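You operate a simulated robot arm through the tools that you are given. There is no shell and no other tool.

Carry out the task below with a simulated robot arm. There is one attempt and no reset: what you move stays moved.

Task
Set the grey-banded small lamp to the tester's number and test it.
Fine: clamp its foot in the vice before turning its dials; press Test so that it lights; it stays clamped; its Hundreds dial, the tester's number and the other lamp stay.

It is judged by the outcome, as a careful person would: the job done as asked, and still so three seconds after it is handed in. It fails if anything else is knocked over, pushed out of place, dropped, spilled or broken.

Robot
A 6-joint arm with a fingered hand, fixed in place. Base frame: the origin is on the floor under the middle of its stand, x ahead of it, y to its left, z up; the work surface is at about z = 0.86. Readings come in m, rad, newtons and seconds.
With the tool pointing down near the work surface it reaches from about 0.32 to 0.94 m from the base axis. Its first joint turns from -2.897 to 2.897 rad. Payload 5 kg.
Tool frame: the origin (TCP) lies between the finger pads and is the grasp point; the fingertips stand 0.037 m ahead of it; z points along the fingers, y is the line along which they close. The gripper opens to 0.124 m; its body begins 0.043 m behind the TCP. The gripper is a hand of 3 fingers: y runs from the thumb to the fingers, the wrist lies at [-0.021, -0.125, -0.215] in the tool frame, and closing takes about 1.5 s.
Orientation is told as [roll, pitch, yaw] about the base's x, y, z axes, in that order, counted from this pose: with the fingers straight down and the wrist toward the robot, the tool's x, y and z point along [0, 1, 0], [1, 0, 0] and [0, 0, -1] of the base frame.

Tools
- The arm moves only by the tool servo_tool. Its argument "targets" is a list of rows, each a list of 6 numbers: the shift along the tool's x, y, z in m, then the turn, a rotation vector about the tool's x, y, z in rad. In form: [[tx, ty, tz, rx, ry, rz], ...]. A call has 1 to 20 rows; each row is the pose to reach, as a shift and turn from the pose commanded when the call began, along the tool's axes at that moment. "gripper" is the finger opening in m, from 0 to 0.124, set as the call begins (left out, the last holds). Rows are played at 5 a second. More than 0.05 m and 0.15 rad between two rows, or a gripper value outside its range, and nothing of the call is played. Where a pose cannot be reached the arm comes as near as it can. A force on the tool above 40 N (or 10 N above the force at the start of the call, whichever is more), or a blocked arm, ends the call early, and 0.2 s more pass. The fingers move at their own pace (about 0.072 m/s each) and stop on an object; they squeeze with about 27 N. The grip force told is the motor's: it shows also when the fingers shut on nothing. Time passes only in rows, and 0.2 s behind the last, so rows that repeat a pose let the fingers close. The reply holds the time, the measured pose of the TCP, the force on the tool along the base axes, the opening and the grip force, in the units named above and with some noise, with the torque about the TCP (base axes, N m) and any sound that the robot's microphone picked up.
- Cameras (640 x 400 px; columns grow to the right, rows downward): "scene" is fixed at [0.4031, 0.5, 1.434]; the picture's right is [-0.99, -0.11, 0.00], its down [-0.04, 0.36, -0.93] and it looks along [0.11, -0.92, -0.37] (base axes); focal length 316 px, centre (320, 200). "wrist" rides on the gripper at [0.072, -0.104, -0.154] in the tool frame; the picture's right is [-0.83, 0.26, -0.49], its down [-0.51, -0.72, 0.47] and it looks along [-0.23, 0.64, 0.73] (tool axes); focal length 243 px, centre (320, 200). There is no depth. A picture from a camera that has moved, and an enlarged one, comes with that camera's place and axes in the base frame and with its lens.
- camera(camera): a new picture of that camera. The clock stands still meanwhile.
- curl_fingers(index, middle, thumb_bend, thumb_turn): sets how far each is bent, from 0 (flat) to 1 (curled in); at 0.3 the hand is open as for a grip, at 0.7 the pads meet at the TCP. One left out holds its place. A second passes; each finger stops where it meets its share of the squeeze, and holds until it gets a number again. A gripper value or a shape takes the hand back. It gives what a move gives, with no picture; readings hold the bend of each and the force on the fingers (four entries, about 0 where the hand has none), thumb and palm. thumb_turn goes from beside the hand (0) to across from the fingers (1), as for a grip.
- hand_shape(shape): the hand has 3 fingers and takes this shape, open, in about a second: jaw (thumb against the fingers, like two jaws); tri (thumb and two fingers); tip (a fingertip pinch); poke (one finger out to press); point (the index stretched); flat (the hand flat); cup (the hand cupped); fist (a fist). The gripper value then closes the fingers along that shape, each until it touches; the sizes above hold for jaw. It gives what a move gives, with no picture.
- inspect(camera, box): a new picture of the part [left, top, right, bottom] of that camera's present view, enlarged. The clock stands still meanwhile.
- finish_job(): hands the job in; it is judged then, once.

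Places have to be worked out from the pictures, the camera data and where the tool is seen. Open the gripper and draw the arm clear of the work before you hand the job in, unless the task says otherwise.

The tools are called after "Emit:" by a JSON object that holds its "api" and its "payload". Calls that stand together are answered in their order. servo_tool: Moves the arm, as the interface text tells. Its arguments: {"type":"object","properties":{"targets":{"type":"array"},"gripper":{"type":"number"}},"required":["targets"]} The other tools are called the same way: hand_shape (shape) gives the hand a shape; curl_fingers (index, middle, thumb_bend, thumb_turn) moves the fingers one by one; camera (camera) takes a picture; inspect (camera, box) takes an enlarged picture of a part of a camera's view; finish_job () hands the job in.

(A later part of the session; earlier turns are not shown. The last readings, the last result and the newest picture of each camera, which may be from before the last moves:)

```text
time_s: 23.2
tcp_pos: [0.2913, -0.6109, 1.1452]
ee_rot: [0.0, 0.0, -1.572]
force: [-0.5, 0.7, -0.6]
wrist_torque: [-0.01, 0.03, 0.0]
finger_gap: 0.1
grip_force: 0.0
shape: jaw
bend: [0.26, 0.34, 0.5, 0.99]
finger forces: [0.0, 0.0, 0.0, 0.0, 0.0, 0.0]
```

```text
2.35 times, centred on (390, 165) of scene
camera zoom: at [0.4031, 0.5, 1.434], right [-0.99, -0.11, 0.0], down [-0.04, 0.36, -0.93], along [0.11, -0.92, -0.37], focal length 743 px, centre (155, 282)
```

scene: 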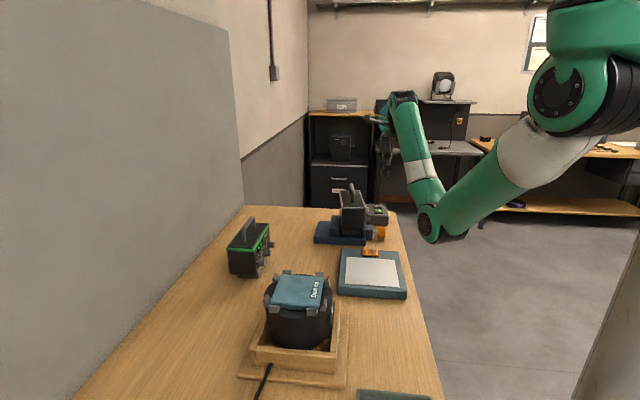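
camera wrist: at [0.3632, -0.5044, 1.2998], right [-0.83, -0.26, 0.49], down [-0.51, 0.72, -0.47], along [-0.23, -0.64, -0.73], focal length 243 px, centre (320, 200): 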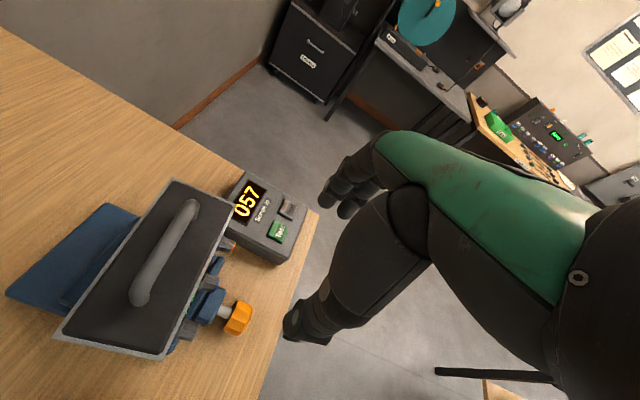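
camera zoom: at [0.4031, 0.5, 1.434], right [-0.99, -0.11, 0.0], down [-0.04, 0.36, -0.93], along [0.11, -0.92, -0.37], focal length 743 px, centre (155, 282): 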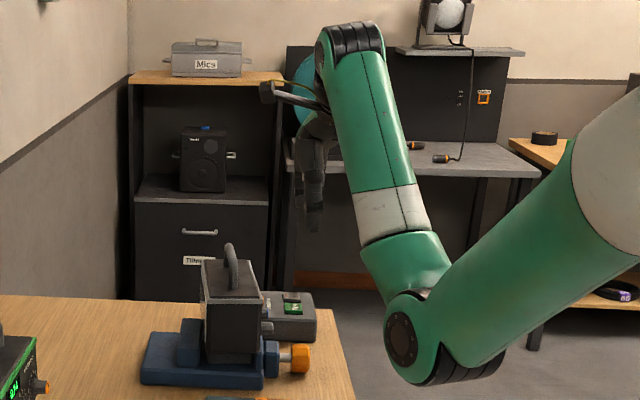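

Knob centre refined to ≈(0.291, −0.5785, 0.886); dial ends are at x≈0.34. I move over the knob and lower to z≈1.03, then look again.

Emit:
{"api": "servo_tool", "payload": {"targets": [[-0.002, -0.016, 0.02, 0, 0, 0], [-0.005, -0.032, 0.05, 0, 0, 0], [-0.005, -0.032, 0.08, 0, 0, 0], [-0.005, -0.032, 0.11, 0, 0, 0], [-0.005, -0.032, 0.115, 0, 0, 0], [-0.005, -0.032, 0.115, 0, 0, 0]]}}

Emit:
{"api": "camera", "payload": {"camera": "wrist"}}

Emit:
{"api": "inspect", "payload": {"camera": "scene", "box": [310, 80, 470, 260]}}

```text
time_s: 24.6
tcp_pos: [0.2855, -0.5775, 1.0294]
ee_rot: [0.0, 0.0, -1.572]
force: [0.4, 0.0, -0.1]
wrist_torque: [0.0, -0.03, -0.02]
finger_gap: 0.0999
grip_force: 0.2
shape: jaw
bend: [0.26, 0.34, 0.5, 0.99]
finger forces: [0.1, 0.0, 0.1, 0.0, 0.1, 0.0]
```

```text
taken
camera wrist: at [0.3572, -0.4723, 1.1837], right [-0.83, -0.26, 0.49], down [-0.51, 0.72, -0.47], along [-0.23, -0.64, -0.73], focal length 243 px, centre (320, 200)
```

wrist: 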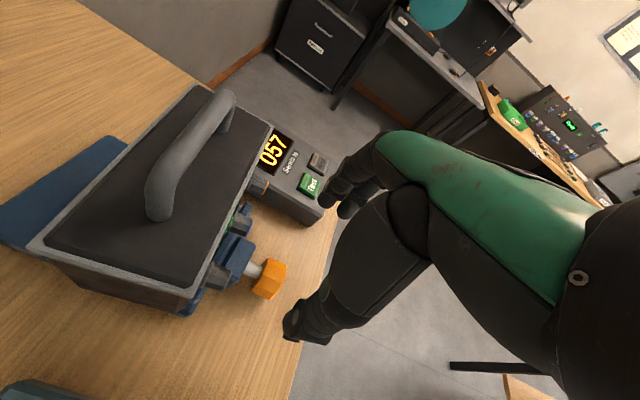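

```text
2.22 times, centred on (390, 170) of scene
camera zoom: at [0.4031, 0.5, 1.434], right [-0.99, -0.11, 0.0], down [-0.04, 0.36, -0.93], along [0.11, -0.92, -0.37], focal length 702 px, centre (164, 267)
```

zoom: 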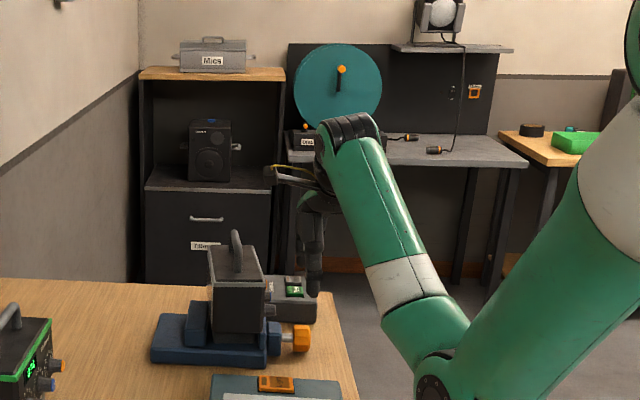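

Elbow stays outside the table edge. I zoom in on the knob to see its facets' orientation before gripping.

Emit:
{"api": "inspect", "payload": {"camera": "wrist", "box": [220, 230, 320, 320]}}

Emit:
{"api": "inspect", "payload": {"camera": "scene", "box": [355, 215, 395, 245]}}

```text
4.44 times, centred on (270, 275) of wrist
camera zoom: at [0.3572, -0.4723, 1.1837], right [-0.83, -0.26, 0.49], down [-0.51, 0.72, -0.47], along [-0.23, -0.64, -0.73], focal length 1078 px, centre (542, -133)
```

zoom: 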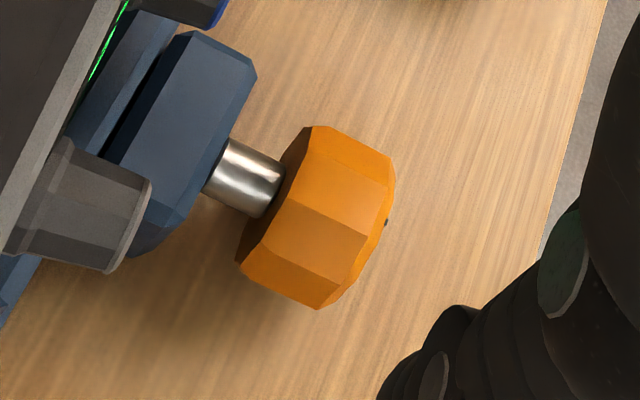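

```text
13.33 times, centred on (375, 230) of scene
camera zoom: at [0.4031, 0.5, 1.434], right [-0.99, -0.11, 0.0], down [-0.04, 0.36, -0.93], along [0.11, -0.92, -0.37], focal length 4209 px, centre (-413, -200)
```

zoom: 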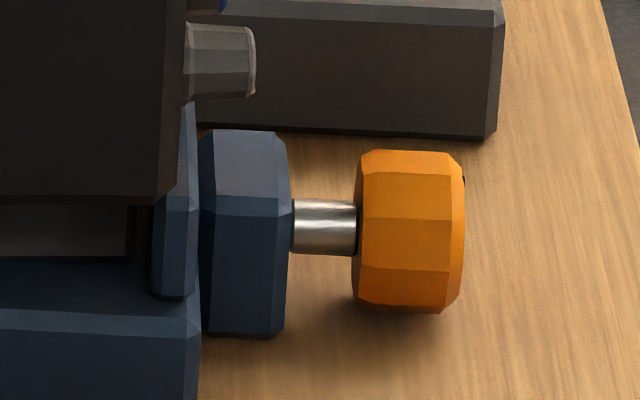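

Facet pattern shows octagon corners pointing at ±y/±z, so flats align for a grip tilted ∓22.5° about x. I go to a pre-grip pose tilted −22.5°, 10 cm from the knob axis, opening 0.07.

Emit:
{"api": "servo_tool", "payload": {"targets": [[0.002, -0.01, 0.01, -0.1, 0, 0], [0.004, -0.02, 0.025, -0.2, 0, 0], [0.006, -0.03, 0.04, -0.3, 0, 0], [0.0075, -0.0373, 0.051, -0.393, 0, 0], [0.0075, -0.0373, 0.051, -0.393, 0, 0], [0.0075, -0.0373, 0.051, -0.393, 0, 0]], "gripper": 0.07}}

Emit:
{"api": "camera", "payload": {"camera": "wrist"}}

Emit:
{"api": "inspect", "payload": {"camera": "scene", "box": [310, 100, 470, 280]}}

```text
time_s: 26.0
tcp_pos: [0.293, -0.5408, 0.9782]
ee_rot: [-0.001, -0.392, -1.57]
force: [0.6, 0.5, -0.1]
wrist_torque: [0.0, 0.0, -0.03]
finger_gap: 0.0706
grip_force: 0.0
shape: jaw
bend: [0.73, 0.42, 0.66, 1.0]
finger forces: [0.0, 0.0, 0.1, 0.0, 0.0, 0.0]
```

```text
taken
camera wrist: at [0.3646, -0.3841, 1.0814], right [-0.83, -0.05, 0.55], down [-0.51, 0.49, -0.71], along [-0.23, -0.87, -0.43], focal length 243 px, centre (320, 200)
```

wrist: 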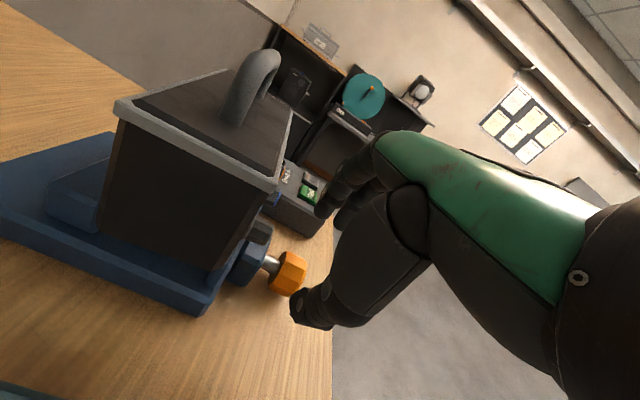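

```text
2.22 times, centred on (390, 190) of scene
camera zoom: at [0.4031, 0.5, 1.434], right [-0.99, -0.11, 0.0], down [-0.04, 0.36, -0.93], along [0.11, -0.92, -0.37], focal length 702 px, centre (164, 222)
```

zoom: 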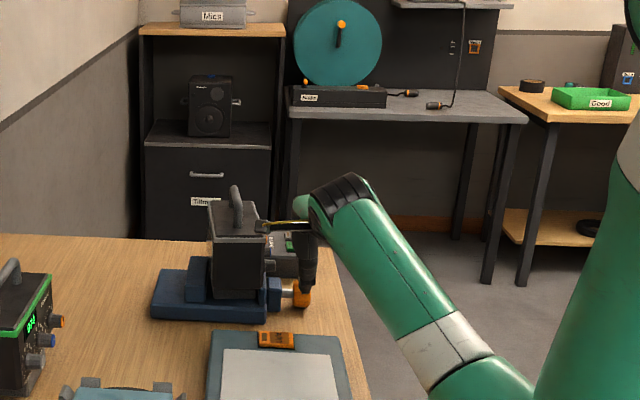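

The bend readings are uneven (index 0.73, middle 0.42), so I inspect the finger configuration in detail.

Emit:
{"api": "inspect", "payload": {"camera": "wrist", "box": [240, 150, 440, 340]}}

Emit:
{"api": "inspect", "payload": {"camera": "scene", "box": [350, 185, 410, 250]}}

```text
2.11 times, centred on (340, 245) of wrist
camera zoom: at [0.3646, -0.3841, 1.0814], right [-0.83, -0.05, 0.55], down [-0.51, 0.49, -0.71], along [-0.23, -0.87, -0.43], focal length 511 px, centre (278, 105)
```

zoom: 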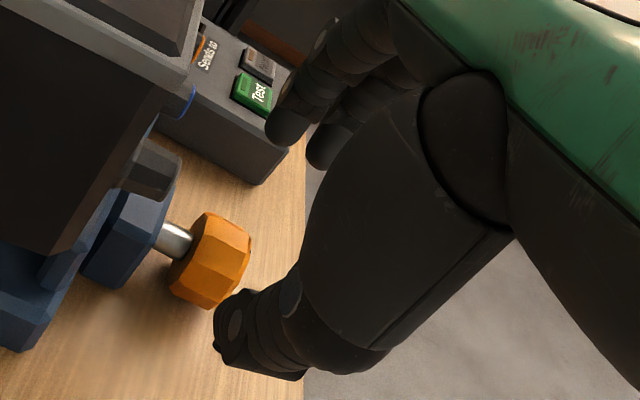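

```text
6.15 times, centred on (380, 218) of scene
camera zoom: at [0.4031, 0.5, 1.434], right [-0.99, -0.11, 0.0], down [-0.04, 0.36, -0.93], along [0.11, -0.92, -0.37], focal length 1942 px, centre (-49, 92)
```

zoom: 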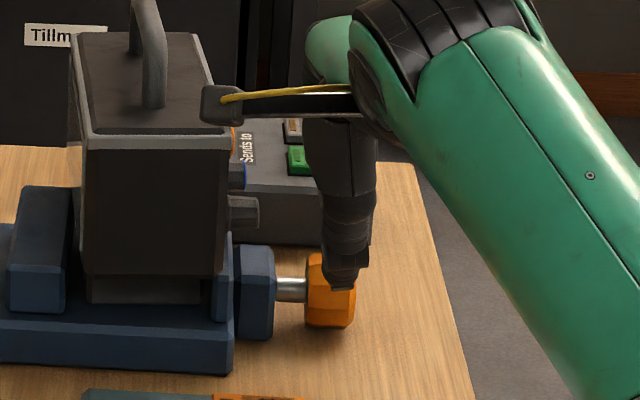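

Thumb (x≈0.294) and index (x≈0.297) line up with the knob (x 0.276–0.306). I advance along the fingers toward the knob, stopping with tips about at its axis.

Emit:
{"api": "servo_tool", "payload": {"targets": [[0, 0, 0.02, 0, 0, 0], [0, 0, 0.04, 0, 0, 0], [0, 0, 0.055, 0, 0, 0], [0, 0, 0.062, 0, 0, 0], [0, 0, 0.062, 0, 0, 0]]}}

Emit:
{"api": "inspect", "payload": {"camera": "wrist", "box": [200, 150, 440, 370]}}

Emit:
{"api": "inspect", "payload": {"camera": "scene", "box": [350, 185, 410, 250]}}

```text
time_s: 27.2
tcp_pos: [0.2933, -0.5629, 0.9217]
ee_rot: [0.001, -0.392, -1.572]
force: [-0.5, -0.3, -0.1]
wrist_torque: [0.01, -0.01, 0.01]
finger_gap: 0.0702
grip_force: 0.0
shape: jaw
bend: [0.73, 0.42, 0.66, 1.0]
finger forces: [0.1, 0.1, 0.0, 0.1, 0.0, 0.0]
```

```text
1.82 times, centred on (320, 260) of wrist
camera zoom: at [0.3652, -0.4073, 1.0242], right [-0.83, -0.05, 0.55], down [-0.51, 0.49, -0.71], along [-0.23, -0.87, -0.43], focal length 441 px, centre (320, 91)
```

zoom: 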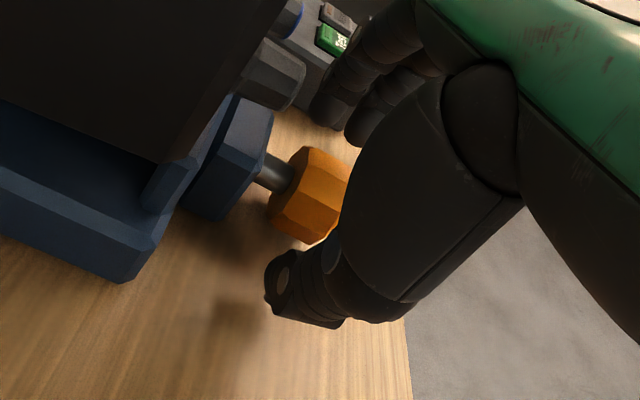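

```text
6.15 times, centred on (380, 218) of scene
camera zoom: at [0.4031, 0.5, 1.434], right [-0.99, -0.11, 0.0], down [-0.04, 0.36, -0.93], along [0.11, -0.92, -0.37], focal length 1942 px, centre (-49, 92)
```

zoom: 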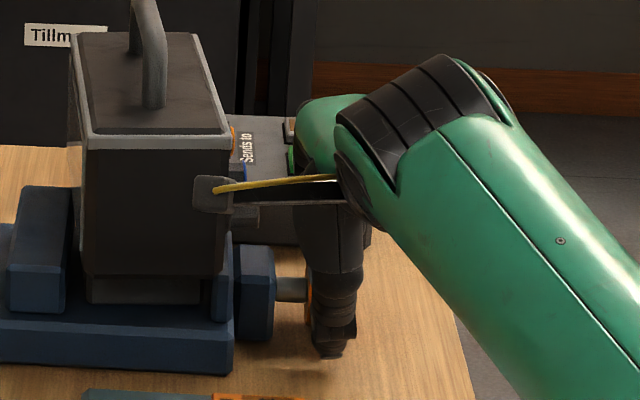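

The knob lies centred between thumb and fingers (tool-frame offset ≈ 0). I close on it.

Emit:
{"api": "servo_tool", "payload": {"targets": [[0, 0, 0, 0, 0, 0], [0, 0, 0, 0, 0, 0], [0, 0, 0, 0, 0, 0], [0, 0, 0, 0, 0, 0], [0, 0, 0, 0, 0, 0], [0, 0, 0, 0, 0, 0]], "gripper": 0}}

Emit:
{"api": "inspect", "payload": {"camera": "wrist", "box": [200, 150, 440, 370]}}

Emit:
{"api": "inspect", "payload": {"camera": "scene", "box": [350, 185, 410, 250]}}

```text
time_s: 28.6
tcp_pos: [0.2938, -0.5631, 0.9225]
ee_rot: [0.0, -0.396, -1.571]
force: [-0.2, -0.2, 3.9]
wrist_torque: [0.02, -0.02, 0.0]
finger_gap: 0.0328
grip_force: 26.9
shape: jaw
bend: [0.74, 0.55, 0.74, 1.0]
finger forces: [14.9, 7.4, 0.0, 0.1, 19.9, 0.1]
```

```text
1.82 times, centred on (320, 260) of wrist
camera zoom: at [0.3651, -0.4072, 1.0244], right [-0.83, -0.05, 0.55], down [-0.51, 0.49, -0.71], along [-0.23, -0.87, -0.43], focal length 441 px, centre (320, 91)
```

zoom: 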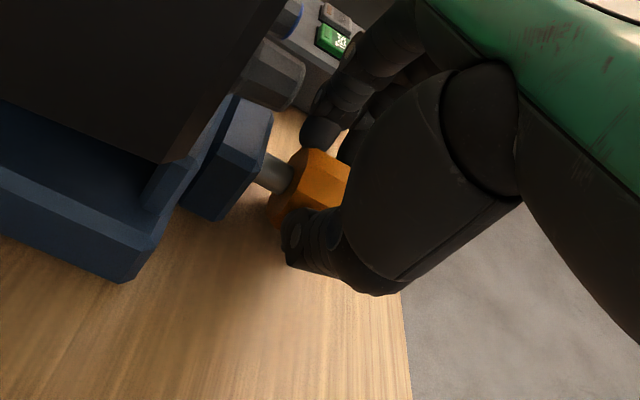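

```text
6.15 times, centred on (380, 218) of scene
camera zoom: at [0.4031, 0.5, 1.434], right [-0.99, -0.11, 0.0], down [-0.04, 0.36, -0.93], along [0.11, -0.92, -0.37], focal length 1942 px, centre (-49, 92)
```

zoom: 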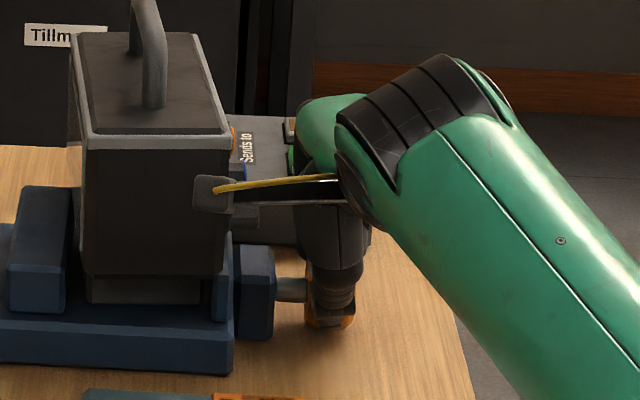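

Knob gripped (27 N, all three digits loaded). I swing the hand +45° about the knob axis (clockwise seen from the robot, the usual tightening sense) and watch whether the jaw moves.

Emit:
{"api": "servo_tool", "payload": {"targets": [[0, 0.00253, 8e-05, 0.065, 0, 0], [0, 0.00509, 0.00033, 0.131, 0, 0], [0, 0.0076, 0.00075, 0.196, 0, 0], [0, 0.0101, 0.00133, 0.262, 0, 0], [0, 0.01253, 0.00207, 0.327, 0, 0], [0, 0.01494, 0.00297, 0.393, 0, 0], [0, 0.01725, 0.00402, 0.458, 0, 0], [0, 0.01951, 0.00523, 0.524, 0, 0], [0, 0.02167, 0.00657, 0.589, 0, 0], [0, 0.02373, 0.00805, 0.654, 0, 0], [0, 0.02572, 0.00968, 0.72, 0, 0], [0, 0.02757, 0.01141, 0.785, 0, 0], [0, 0.02757, 0.01141, 0.785, 0, 0]]}}

Emit:
{"api": "camera", "payload": {"camera": "wrist"}}

Emit:
{"api": "inspect", "payload": {"camera": "scene", "box": [310, 160, 420, 260]}}

```text
time_s: 31.4
tcp_pos: [0.2933, -0.595, 0.9235]
ee_rot: [0.002, 0.393, -1.571]
force: [1.0, -3.4, 16.9]
wrist_torque: [0.11, -0.01, -0.01]
finger_gap: 0.0325
grip_force: 27.0
shape: jaw
bend: [0.74, 0.55, 0.74, 1.0]
finger forces: [17.3, 8.7, 0.0, 0.1, 28.1, 0.1]
```

```text
taken
camera wrist: at [0.3651, -0.5558, 1.105], right [-0.83, -0.43, 0.35], down [-0.51, 0.85, -0.16], along [-0.23, -0.31, -0.92], focal length 243 px, centre (320, 200)
```

wrist: 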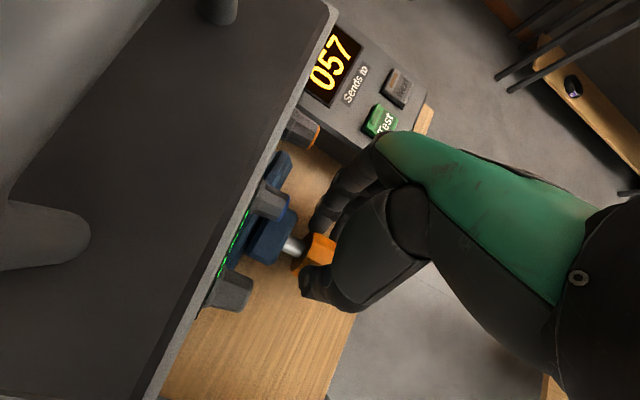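

```text
4.00 times, centred on (365, 210) of scene
camera zoom: at [0.4031, 0.5, 1.434], right [-0.99, -0.11, 0.0], down [-0.04, 0.36, -0.93], along [0.11, -0.92, -0.37], focal length 1263 px, centre (140, 160)
```

zoom: 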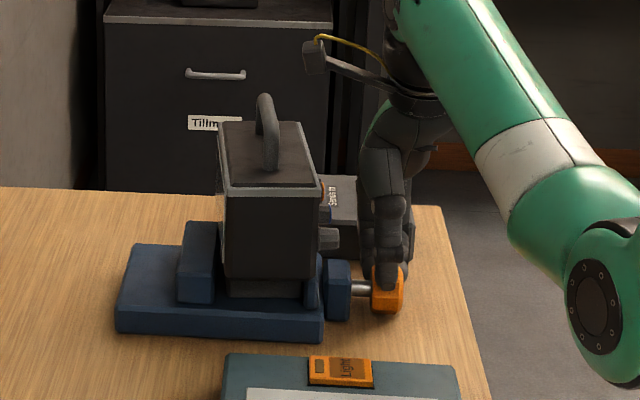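

The swing completed. I compare jaw position with the earlier zoom to see if the jaw advanced.

Emit:
{"api": "inspect", "payload": {"camera": "scene", "box": [350, 200, 410, 250]}}

Emit:
{"api": "inspect", "payload": {"camera": "wrist", "box": [200, 130, 400, 330]}}

```text
8.00 times, centred on (380, 225) of scene
camera zoom: at [0.4031, 0.5, 1.434], right [-0.99, -0.11, 0.0], down [-0.04, 0.36, -0.93], along [0.11, -0.92, -0.37], focal length 2525 px, centre (-160, 0)
```

zoom: 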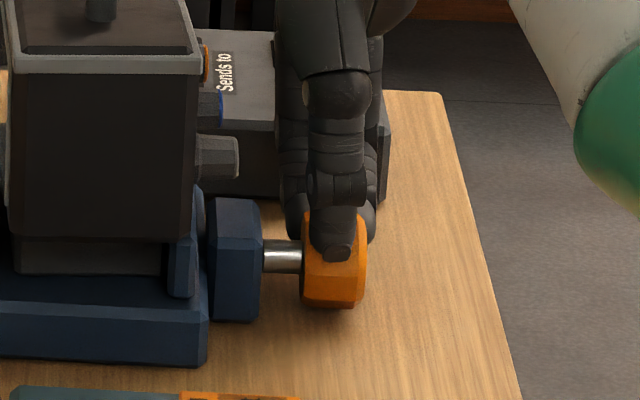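

```text
2.00 times, centred on (300, 230) of wrist
camera zoom: at [0.3651, -0.5558, 1.105], right [-0.83, -0.43, 0.35], down [-0.51, 0.85, -0.16], along [-0.23, -0.31, -0.92], focal length 485 px, centre (360, 140)
```

zoom: 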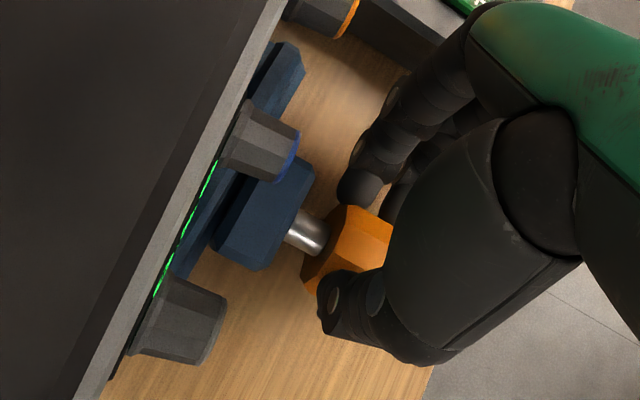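

The jaw advanced about 4–5 mm (gap now visible between jaw and block) – correct direction. I open the fingers and swing back −45° for another stroke, recentring 3 mm toward −y because of the vertical reaction.

Emit:
{"api": "servo_tool", "payload": {"targets": [[0, 0, 0, 0, 0, 0], [0, 0, 0, 0, 0, 0], [0, 0, 0, 0, 0, 0], [0, 0, 0, 0, 0, 0], [0, -0.005, 0.0003, -0.13, 0, 0], [0, -0.0098, 0.0013, -0.26, 0, 0], [0, -0.0144, 0.003, -0.39, 0, 0], [0, -0.0188, 0.0053, -0.52, 0, 0], [0, -0.0228, 0.0083, -0.65, 0, 0], [0, -0.0264, 0.012, -0.785, 0, 0], [0, -0.0264, 0.012, -0.785, 0, 0]], "gripper": 0.07}}

Emit:
{"api": "inspect", "payload": {"camera": "wrist", "box": [200, 150, 440, 370]}}

```text
time_s: 33.8
tcp_pos: [0.2955, -0.5645, 0.9209]
ee_rot: [-0.001, -0.396, -1.571]
force: [0.9, 0.2, 0.2]
wrist_torque: [0.03, -0.01, 0.0]
finger_gap: 0.0697
grip_force: 0.0
shape: jaw
bend: [0.74, 0.42, 0.66, 1.0]
finger forces: [0.0, 0.0, 0.1, 0.1, 0.0, 0.1]
```

```text
1.82 times, centred on (320, 260) of wrist
camera zoom: at [0.3653, -0.4083, 1.0231], right [-0.83, -0.05, 0.55], down [-0.51, 0.48, -0.71], along [-0.23, -0.87, -0.43], focal length 441 px, centre (320, 91)
```

zoom: 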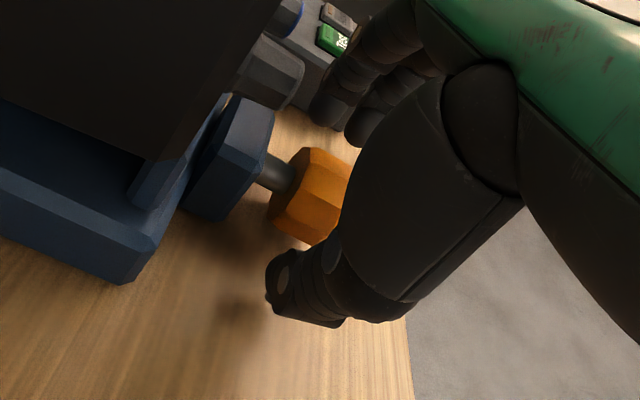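

Jaw clearly moved off the block. Close and make the second +45° stroke.

Emit:
{"api": "servo_tool", "payload": {"targets": [[0, 0, 0, 0, 0, 0], [0, 0, 0, 0, 0, 0], [0, 0, 0, 0, 0, 0], [0, 0, 0, 0, 0, 0], [0, 0, 0, 0, 0, 0], [0, 0, 0, 0, 0, 0], [0, 0.00253, 8e-05, 0.065, 0, 0], [0, 0.00509, 0.00033, 0.131, 0, 0], [0, 0.0076, 0.00075, 0.196, 0, 0], [0, 0.0101, 0.00133, 0.262, 0, 0], [0, 0.01253, 0.00207, 0.327, 0, 0], [0, 0.01494, 0.00297, 0.393, 0, 0], [0, 0.01725, 0.00402, 0.458, 0, 0], [0, 0.01951, 0.00523, 0.524, 0, 0], [0, 0.02167, 0.00657, 0.589, 0, 0], [0, 0.02373, 0.00805, 0.654, 0, 0], [0, 0.02572, 0.00968, 0.72, 0, 0], [0, 0.02757, 0.01141, 0.785, 0, 0], [0, 0.02757, 0.01141, 0.785, 0, 0]], "gripper": 0}}

Emit:
{"api": "inspect", "payload": {"camera": "scene", "box": [350, 200, 410, 250]}}

Emit:
{"api": "inspect", "payload": {"camera": "wrist", "box": [200, 130, 400, 330]}}

```text
time_s: 37.8
tcp_pos: [0.2935, -0.594, 0.9213]
ee_rot: [0.0, 0.393, -1.572]
force: [-2.3, 2.0, 6.2]
wrist_torque: [0.18, 0.02, 0.0]
finger_gap: 0.0329
grip_force: 26.9
shape: jaw
bend: [0.74, 0.55, 0.74, 1.0]
finger forces: [15.5, 7.9, 0.1, 0.1, 27.9, 0.1]
```

```text
8.00 times, centred on (380, 225) of scene
camera zoom: at [0.4031, 0.5, 1.434], right [-0.99, -0.11, 0.0], down [-0.04, 0.36, -0.93], along [0.11, -0.92, -0.37], focal length 2525 px, centre (-160, 0)
```

zoom: 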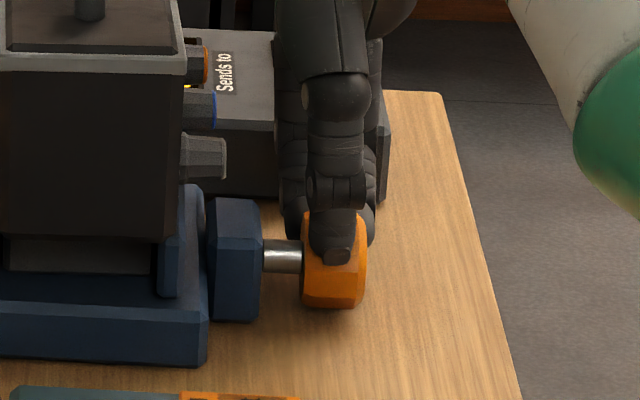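

```text
2.00 times, centred on (300, 230) of wrist
camera zoom: at [0.3655, -0.5559, 1.1035], right [-0.83, -0.43, 0.35], down [-0.51, 0.85, -0.16], along [-0.23, -0.31, -0.92], focal length 485 px, centre (360, 140)
```

zoom: 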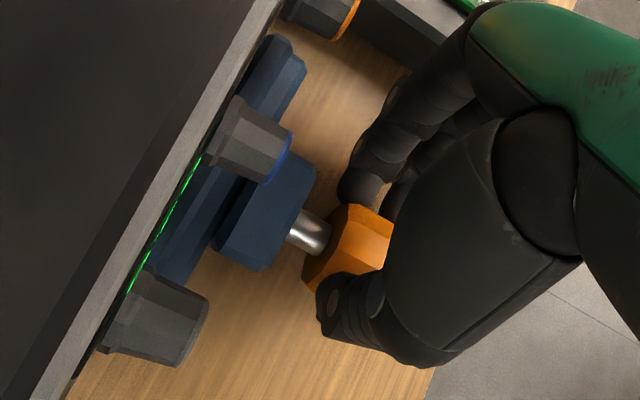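

Jaw has advanced ~9 mm total and has begun pushing the lamp's foot toward the back jaw. I swing back for the third stroke.

Emit:
{"api": "servo_tool", "payload": {"targets": [[0, 0, 0, 0, 0, 0], [0, 0, 0, 0, 0, 0], [0, 0, 0, 0, 0, 0], [0, 0, 0, 0, 0, 0], [0, -0.005, 0.0003, -0.13, 0, 0], [0, -0.01, 0.0013, -0.26, 0, 0], [0, -0.0148, 0.0029, -0.39, 0, 0], [0, -0.0194, 0.0052, -0.52, 0, 0], [0, -0.0236, 0.008, -0.65, 0, 0], [0, -0.0276, 0.0114, -0.785, 0, 0], [0, -0.0276, 0.0114, -0.785, 0, 0]], "gripper": 0.07}}

Emit:
{"api": "inspect", "payload": {"camera": "scene", "box": [315, 175, 395, 250]}}

```text
time_s: 40.2
tcp_pos: [0.2927, -0.5658, 0.9226]
ee_rot: [-0.001, -0.394, -1.572]
force: [-0.6, 0.7, -0.9]
wrist_torque: [0.03, -0.02, -0.02]
finger_gap: 0.0698
grip_force: 0.0
shape: jaw
bend: [0.74, 0.42, 0.66, 1.0]
finger forces: [0.1, 0.0, 0.0, 0.1, 0.1, 0.0]
```

```text
5.33 times, centred on (355, 212) of scene
camera zoom: at [0.4031, 0.5, 1.434], right [-0.99, -0.11, 0.0], down [-0.04, 0.36, -0.93], along [0.11, -0.92, -0.37], focal length 1684 px, centre (133, 133)
```

zoom: 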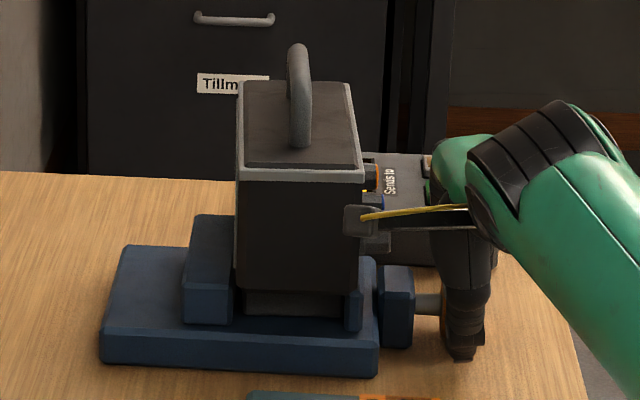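

Remaining gap foot–back jaw ≈8 mm. Third stroke: close and swing +45°.

Emit:
{"api": "servo_tool", "payload": {"targets": [[0, 0, 0, 0, 0, 0], [0, 0, 0, 0, 0, 0], [0, 0, 0, 0, 0, 0], [0, 0, 0, 0, 0, 0], [0, 0, 0, 0, 0, 0], [0, 0, 0, 0, 0, 0], [0, 0.00253, 8e-05, 0.065, 0, 0], [0, 0.00509, 0.00033, 0.131, 0, 0], [0, 0.0076, 0.00075, 0.196, 0, 0], [0, 0.0101, 0.00133, 0.262, 0, 0], [0, 0.01253, 0.00207, 0.327, 0, 0], [0, 0.01494, 0.00297, 0.393, 0, 0], [0, 0.01725, 0.00402, 0.458, 0, 0], [0, 0.01951, 0.00523, 0.524, 0, 0], [0, 0.02167, 0.00657, 0.589, 0, 0], [0, 0.02373, 0.00805, 0.654, 0, 0], [0, 0.02572, 0.00968, 0.72, 0, 0], [0, 0.02757, 0.01141, 0.785, 0, 0], [0, 0.02757, 0.01141, 0.785, 0, 0]], "gripper": 0}}

Emit:
{"api": "inspect", "payload": {"camera": "scene", "box": [315, 175, 395, 250]}}

```text
time_s: 44.2
tcp_pos: [0.294, -0.5945, 0.9217]
ee_rot: [0.002, 0.391, -1.569]
force: [-0.4, -7.8, 11.2]
wrist_torque: [-0.15, -0.03, 0.0]
finger_gap: 0.033
grip_force: 26.7
shape: jaw
bend: [0.74, 0.56, 0.74, 1.0]
finger forces: [18.0, 9.5, 0.1, 0.0, 23.7, 0.0]
```

```text
5.33 times, centred on (355, 212) of scene
camera zoom: at [0.4031, 0.5, 1.434], right [-0.99, -0.11, 0.0], down [-0.04, 0.36, -0.93], along [0.11, -0.92, -0.37], focal length 1684 px, centre (133, 133)
```

zoom: 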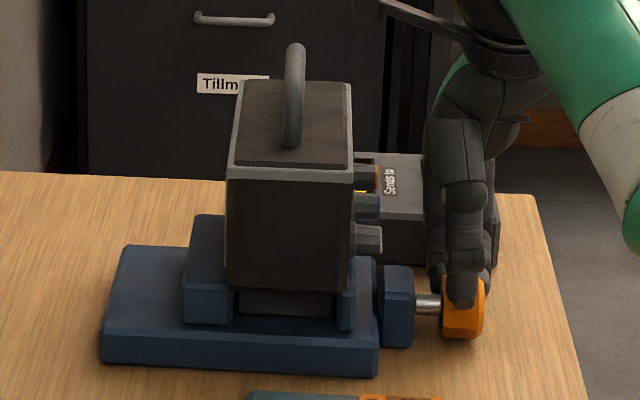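

Foot is now only ~3 mm from the back jaw. Swing back for the fourth stroke.

Emit:
{"api": "servo_tool", "payload": {"targets": [[0, 0, 0, 0, 0, 0], [0, 0, 0, 0, 0, 0], [0, 0, 0, 0, 0, 0], [0, 0, 0, 0, 0, 0], [0, -0.005, 0.0003, -0.13, 0, 0], [0, -0.01, 0.0013, -0.26, 0, 0], [0, -0.0148, 0.0029, -0.39, 0, 0], [0, -0.0194, 0.0052, -0.52, 0, 0], [0, -0.0236, 0.008, -0.65, 0, 0], [0, -0.0276, 0.0114, -0.785, 0, 0], [0, -0.0276, 0.0114, -0.785, 0, 0]], "gripper": 0.07}}

Emit:
{"api": "inspect", "payload": {"camera": "wrist", "box": [200, 150, 440, 370]}}

```text
time_s: 46.6
tcp_pos: [0.2955, -0.564, 0.9228]
ee_rot: [0.0, -0.394, -1.571]
force: [-0.1, 1.0, 0.0]
wrist_torque: [-0.02, -0.01, -0.01]
finger_gap: 0.0699
grip_force: 0.1
shape: jaw
bend: [0.74, 0.42, 0.66, 1.0]
finger forces: [0.0, 0.1, 0.0, 0.0, 0.0, 0.1]
```

```text
1.82 times, centred on (320, 260) of wrist
camera zoom: at [0.3663, -0.4084, 1.0238], right [-0.83, -0.05, 0.55], down [-0.51, 0.48, -0.71], along [-0.23, -0.87, -0.43], focal length 441 px, centre (320, 91)
```

zoom: 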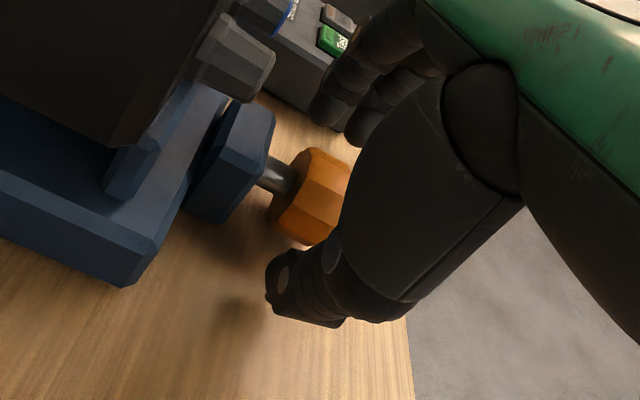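

Fourth stroke: close and swing +45°, expecting the resistance to build as the foot meets the back jaw.

Emit:
{"api": "servo_tool", "payload": {"targets": [[0, 0, 0, 0, 0, 0], [0, 0, 0, 0, 0, 0], [0, 0, 0, 0, 0, 0], [0, 0, 0, 0, 0, 0], [0, 0, 0, 0, 0, 0], [0, 0, 0, 0, 0, 0], [0, 0.00253, 8e-05, 0.065, 0, 0], [0, 0.00509, 0.00033, 0.131, 0, 0], [0, 0.0076, 0.00075, 0.196, 0, 0], [0, 0.0101, 0.00133, 0.262, 0, 0], [0, 0.01253, 0.00207, 0.327, 0, 0], [0, 0.01494, 0.00297, 0.393, 0, 0], [0, 0.01725, 0.00402, 0.458, 0, 0], [0, 0.01951, 0.00523, 0.524, 0, 0], [0, 0.02167, 0.00657, 0.589, 0, 0], [0, 0.02373, 0.00805, 0.654, 0, 0], [0, 0.02572, 0.00968, 0.72, 0, 0], [0, 0.02757, 0.01141, 0.785, 0, 0], [0, 0.02757, 0.01141, 0.785, 0, 0]], "gripper": 0}}

Emit:
{"api": "inspect", "payload": {"camera": "scene", "box": [315, 175, 395, 250]}}

Emit:
{"api": "inspect", "payload": {"camera": "wrist", "box": [200, 130, 400, 330]}}

```text
time_s: 50.6
tcp_pos: [0.2948, -0.5969, 0.9241]
ee_rot: [0.002, 0.386, -1.571]
force: [-0.4, -20.9, 28.2]
wrist_torque: [-1.03, -0.1, -0.09]
finger_gap: 0.0324
grip_force: 26.7
shape: jaw
bend: [0.75, 0.56, 0.74, 1.0]
finger forces: [36.0, 12.0, 0.0, 0.0, 19.5, 0.0]
```

```text
5.33 times, centred on (355, 212) of scene
camera zoom: at [0.4031, 0.5, 1.434], right [-0.99, -0.11, 0.0], down [-0.04, 0.36, -0.93], along [0.11, -0.92, -0.37], focal length 1684 px, centre (133, 133)
```

zoom: 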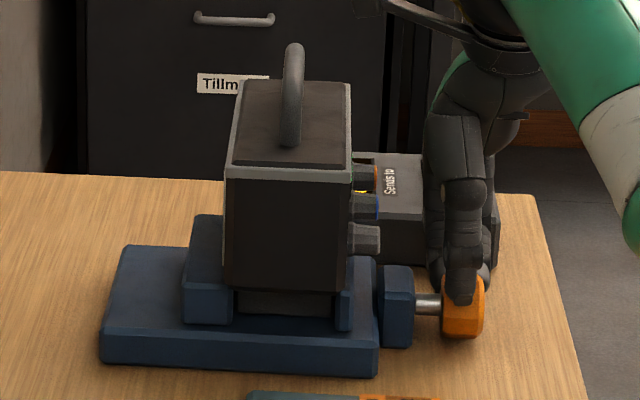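

```text
2.00 times, centred on (300, 230) of wrist
camera zoom: at [0.3654, -0.5565, 1.1059], right [-0.83, -0.43, 0.36], down [-0.51, 0.85, -0.17], along [-0.23, -0.32, -0.92], focal length 485 px, centre (360, 140)
```

zoom: 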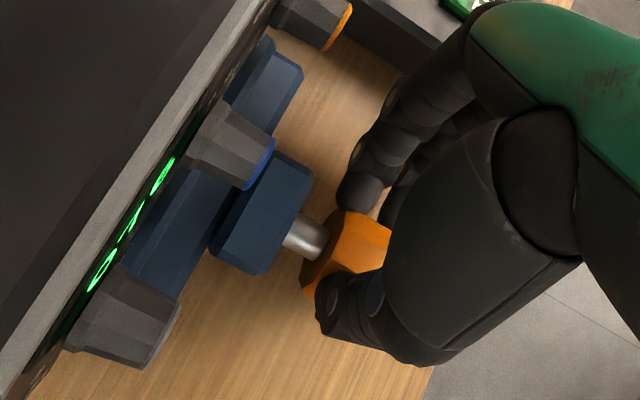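

Resistance jumped (torque ≈ −1 N·m, 35 N) while the lamp barely moved – the foot is now squeezed against the back jaw. I release and see if it holds.

Emit:
{"api": "servo_tool", "payload": {"targets": [[0, 0, 0, 0, 0, 0], [0, 0, 0, 0, 0, 0], [0, 0, 0, 0, 0, 0], [0, 0, 0, 0, 0, 0], [0, 0, 0, 0, 0, 0]], "gripper": 0.07}}

Emit:
{"api": "inspect", "payload": {"camera": "scene", "box": [315, 175, 395, 250]}}

Emit:
{"api": "inspect", "payload": {"camera": "wrist", "box": [200, 130, 400, 330]}}

```text
time_s: 51.8
tcp_pos: [0.2952, -0.595, 0.9202]
ee_rot: [0.001, 0.394, -1.571]
force: [0.5, -0.6, 0.1]
wrist_torque: [0.01, 0.02, 0.02]
finger_gap: 0.0695
grip_force: 0.0
shape: jaw
bend: [0.74, 0.42, 0.67, 1.0]
finger forces: [0.0, 0.0, 0.0, 0.0, 0.0, 0.0]
```

```text
5.33 times, centred on (355, 212) of scene
camera zoom: at [0.4031, 0.5, 1.434], right [-0.99, -0.11, 0.0], down [-0.04, 0.36, -0.93], along [0.11, -0.92, -0.37], focal length 1684 px, centre (133, 133)
```

zoom: 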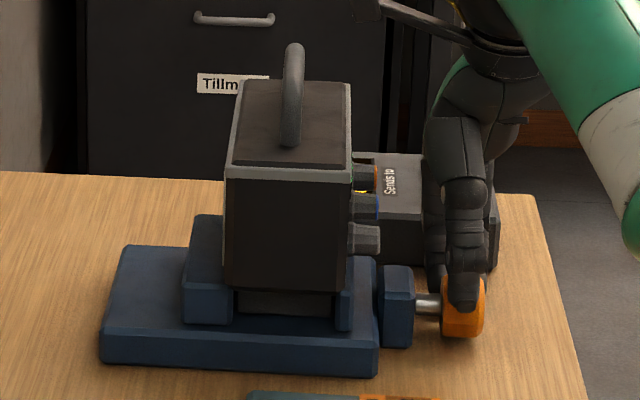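

```text
2.00 times, centred on (300, 230) of wrist
camera zoom: at [0.3659, -0.5557, 1.1031], right [-0.83, -0.43, 0.35], down [-0.51, 0.85, -0.16], along [-0.23, -0.31, -0.92], focal length 485 px, centre (360, 140)
```

zoom: 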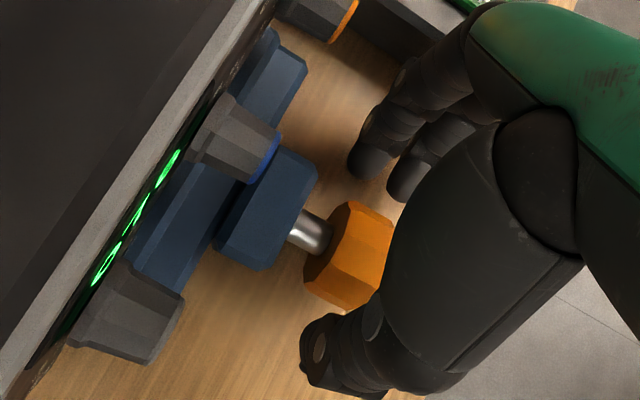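

The lamp and jaw stayed put after release, and the knob took ~0.7 N·m, so the foot is clamped. I retreat along the fingers and upright the hand above, then view the lamp front.

Emit:
{"api": "servo_tool", "payload": {"targets": [[0, 0, -0.03, 0, 0, 0], [0, 0, -0.06, 0, 0, 0], [0, 0, -0.09, 0, 0, 0], [0, 0, -0.11, 0, 0, 0], [0, 0, -0.11, 0, 0, 0]]}}

Emit:
{"api": "camera", "payload": {"camera": "wrist"}}

Emit:
{"api": "camera", "payload": {"camera": "scene"}}

```text
time_s: 53.0
tcp_pos: [0.295, -0.6358, 1.0234]
ee_rot: [0.002, 0.392, -1.571]
force: [-0.2, 0.4, -0.5]
wrist_torque: [0.02, 0.02, -0.04]
finger_gap: 0.0691
grip_force: 0.0
shape: jaw
bend: [0.74, 0.42, 0.67, 1.0]
finger forces: [0.0, 0.0, 0.0, 0.0, 0.0, 0.1]
```

```text
taken
camera wrist: at [0.3665, -0.597, 1.2059], right [-0.83, -0.43, 0.35], down [-0.51, 0.85, -0.16], along [-0.23, -0.31, -0.92], focal length 243 px, centre (320, 200)
```

wrist: 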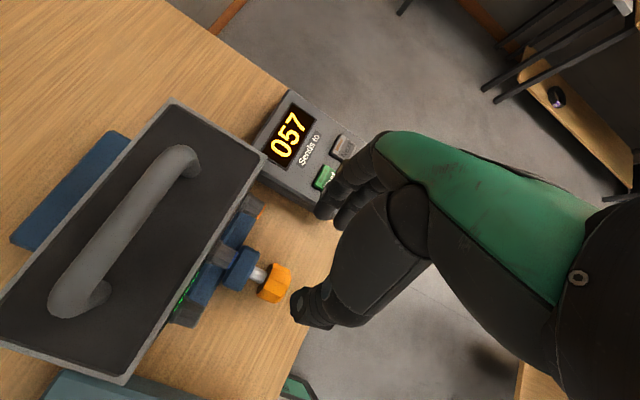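

```text
taken
```

scene: 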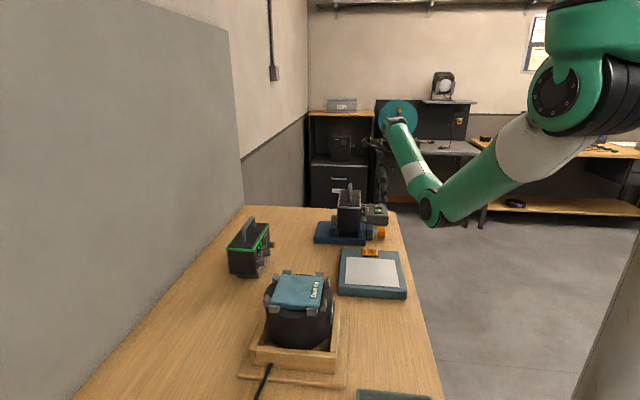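

I zoom on the lamp's front side to measure the dial positions now.

Emit:
{"api": "inspect", "payload": {"camera": "wrist", "box": [110, 150, 320, 360]}}

Emit:
{"api": "inspect", "payload": {"camera": "scene", "box": [315, 175, 395, 250]}}

```text
1.90 times, centred on (215, 255) of wrist
camera zoom: at [0.3665, -0.597, 1.2059], right [-0.83, -0.43, 0.35], down [-0.51, 0.85, -0.16], along [-0.23, -0.31, -0.92], focal length 462 px, centre (520, 95)
```

zoom: 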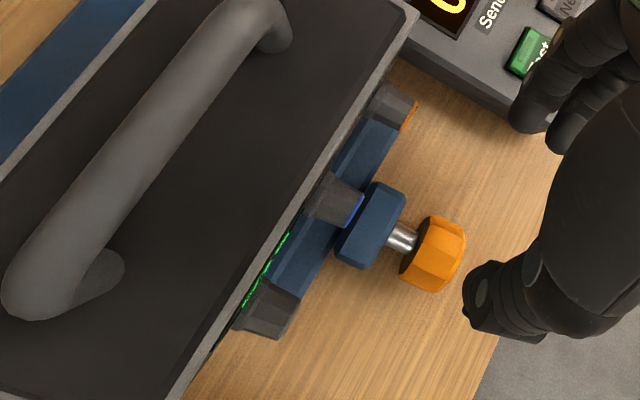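

```text
5.33 times, centred on (355, 212) of scene
camera zoom: at [0.4031, 0.5, 1.434], right [-0.99, -0.11, 0.0], down [-0.04, 0.36, -0.93], along [0.11, -0.92, -0.37], focal length 1684 px, centre (133, 133)
```

zoom: 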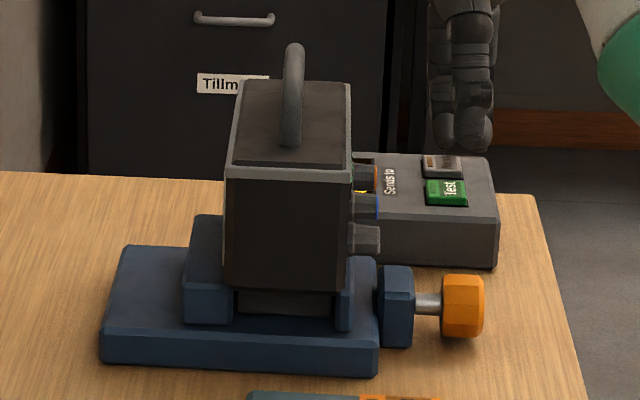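

Clamped lamp: dial ends at x≈0.355, z≈0.956, y≈−0.529 (Hundreds), −0.586 (Tens), −0.642 (Ones); face at x≈0.377. I try the fingertip-pinch shape in free space to see how the fingers sit.

Emit:
{"api": "hand_shape", "payload": {"shape": "tip"}}

Emit:
{"api": "camera", "payload": {"camera": "wrist"}}

Emit:
{"api": "inspect", "payload": {"camera": "scene", "box": [340, 120, 420, 220]}}

```text
time_s: 53.9
tcp_pos: [0.296, -0.6357, 1.0233]
ee_rot: [0.0, 0.392, -1.571]
force: [0.6, 0.3, 0.4]
wrist_torque: [0.05, 0.0, 0.04]
finger_gap: 0.1241
grip_force: 0.0
shape: tip
bend: [0.3, 0.98, 0.3, 0.98]
finger forces: [0.0, 0.0, 0.1, 0.0, 0.0, 0.0]
```

```text
taken
camera wrist: at [0.3666, -0.5968, 1.2056], right [-0.83, -0.43, 0.35], down [-0.51, 0.85, -0.16], along [-0.23, -0.31, -0.92], focal length 243 px, centre (320, 200)
```

wrist: 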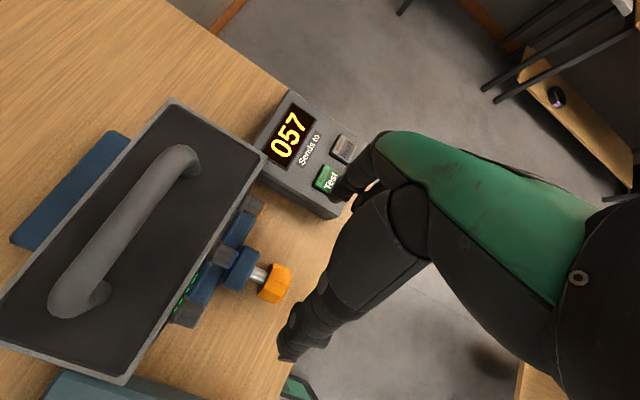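

```text
4.00 times, centred on (380, 170) of scene
camera zoom: at [0.4031, 0.5, 1.434], right [-0.99, -0.11, 0.0], down [-0.04, 0.36, -0.93], along [0.11, -0.92, -0.37], focal length 1263 px, centre (80, 320)
```

zoom: 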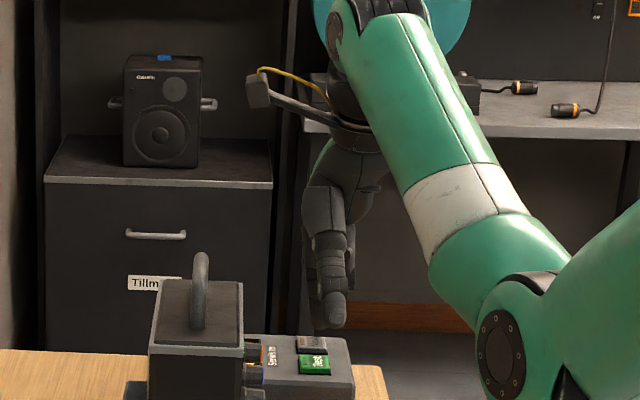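

The "tip" shape leaves index and thumb opposed and folds the middle finger away – good for the small dials. I'll pinch the Tens dial with the hand pointing forward-down 45°; first narrow the gap to 0.05 and adjust roll to +30°.

Emit:
{"api": "servo_tool", "payload": {"targets": [[0, 0, 0, 0.065, 0, 0], [0, 0, 0, 0.1316, 0, 0], [0, 0, 0, 0.1316, 0, 0], [0, 0, 0, 0.1316, 0, 0], [0, 0, 0, 0.1316, 0, 0], [0, 0, 0, 0.1316, 0, 0]], "gripper": 0.05}}

Emit:
{"api": "servo_tool", "payload": {"targets": [[0, 0, 0, 0, 0.13, 0], [0, 0, 0, 0, 0.26, 0], [0, 0, 0, 0, 0.39, 0], [0, 0, 0, 0, 0.52, 0], [0, 0, 0, 0, 0.65, 0], [0, 0, 0, 0, 0.785, 0], [0, 0, 0, 0, 0.785, 0]]}}

Emit:
{"api": "camera", "payload": {"camera": "wrist"}}

Emit:
{"api": "camera", "payload": {"camera": "scene"}}

```text
time_s: 55.3
tcp_pos: [0.2949, -0.6363, 1.0234]
ee_rot: [0.0, 0.524, -1.571]
force: [-0.3, 0.5, 0.1]
wrist_torque: [0.0, -0.03, 0.01]
finger_gap: 0.0507
grip_force: 0.1
shape: tip
bend: [0.73, 0.98, 0.72, 1.0]
finger forces: [0.1, 0.0, 0.0, 0.0, 0.1, 0.0]
```

```text
time_s: 56.9
tcp_pos: [0.2947, -0.6361, 1.0245]
ee_rot: [0.788, 0.524, -1.573]
force: [0.4, -0.1, -0.8]
wrist_torque: [-0.03, 0.03, -0.02]
finger_gap: 0.0506
grip_force: 0.1
shape: tip
bend: [0.73, 0.98, 0.72, 1.0]
finger forces: [0.1, 0.0, 0.1, 0.1, 0.1, 0.0]
```

```text
taken
camera wrist: at [0.236, -0.6249, 1.2142], right [-0.93, -0.11, -0.34], down [-0.02, 0.97, -0.24], along [0.35, -0.21, -0.91], focal length 243 px, centre (320, 200)
```

wrist: 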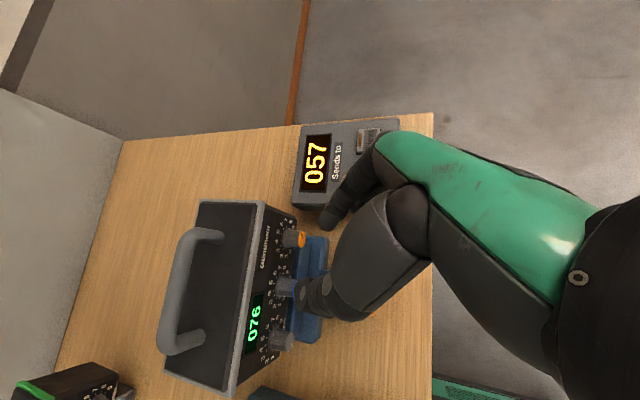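

```text
taken
```

scene: 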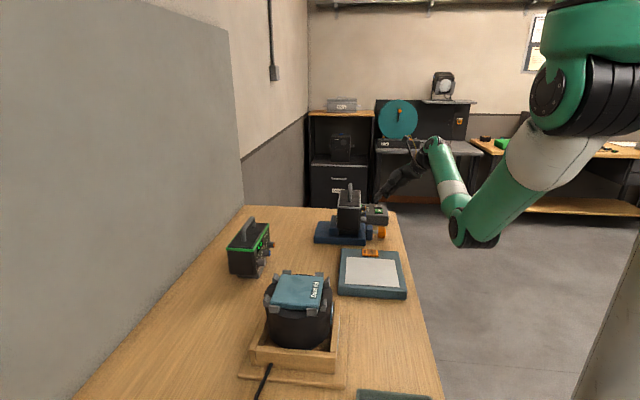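

Excellent view of the lamp front. I zoom to locate the dials relative to the fingers.

Emit:
{"api": "inspect", "payload": {"camera": "wrist", "box": [220, 180, 380, 390]}}

Emit:
{"api": "inspect", "payload": {"camera": "scene", "box": [320, 130, 440, 250]}}

```text
1.90 times, centred on (300, 285) of wrist
camera zoom: at [0.236, -0.6249, 1.2142], right [-0.93, -0.11, -0.34], down [-0.02, 0.97, -0.24], along [0.35, -0.21, -0.91], focal length 462 px, centre (358, 38)
```

zoom: 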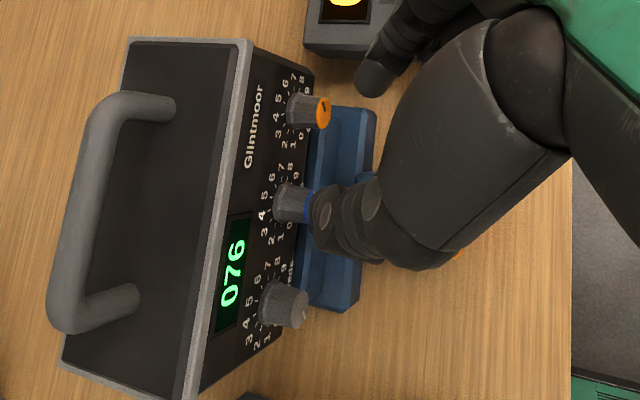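

```text
3.33 times, centred on (380, 190) of scene
camera zoom: at [0.4031, 0.5, 1.434], right [-0.99, -0.11, 0.0], down [-0.04, 0.36, -0.93], along [0.11, -0.92, -0.37], focal length 1052 px, centre (120, 233)
```

zoom: 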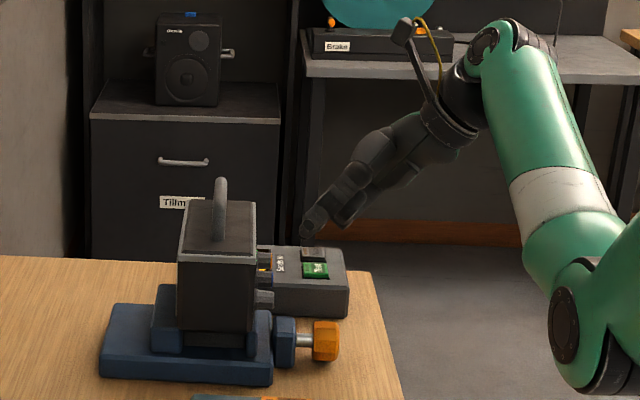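

Tens dial centre ≈(0.365, −0.584, 0.956); index and thumb tips lie symmetric about the TCP line. I line up on the dial 10 cm out and narrow the gap to 0.04.

Emit:
{"api": "servo_tool", "payload": {"targets": [[-0.006, -0.0054, 0.004, 0, 0, 0], [-0.0121, -0.0108, 0.0087, 0, 0, 0], [-0.0121, -0.0108, 0.0087, 0, 0, 0], [-0.0121, -0.0108, 0.0087, 0, 0, 0]], "gripper": 0.04}}

Emit:
{"api": "inspect", "payload": {"camera": "wrist", "box": [220, 180, 380, 390]}}

```text
time_s: 57.9
tcp_pos: [0.2918, -0.6199, 1.0163]
ee_rot: [0.785, 0.523, -1.571]
force: [0.2, -0.1, -0.7]
wrist_torque: [-0.05, -0.02, -0.01]
finger_gap: 0.0407
grip_force: 0.0
shape: tip
bend: [0.73, 0.98, 0.73, 1.0]
finger forces: [0.0, 0.0, 0.0, 0.1, 0.0, 0.0]
```

```text
1.90 times, centred on (300, 285) of wrist
camera zoom: at [0.2331, -0.6086, 1.2074], right [-0.94, -0.11, -0.34], down [-0.03, 0.97, -0.24], along [0.35, -0.21, -0.91], focal length 462 px, centre (358, 38)
```

zoom: 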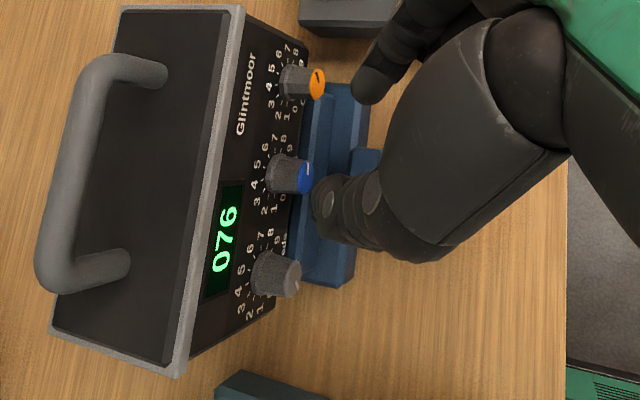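

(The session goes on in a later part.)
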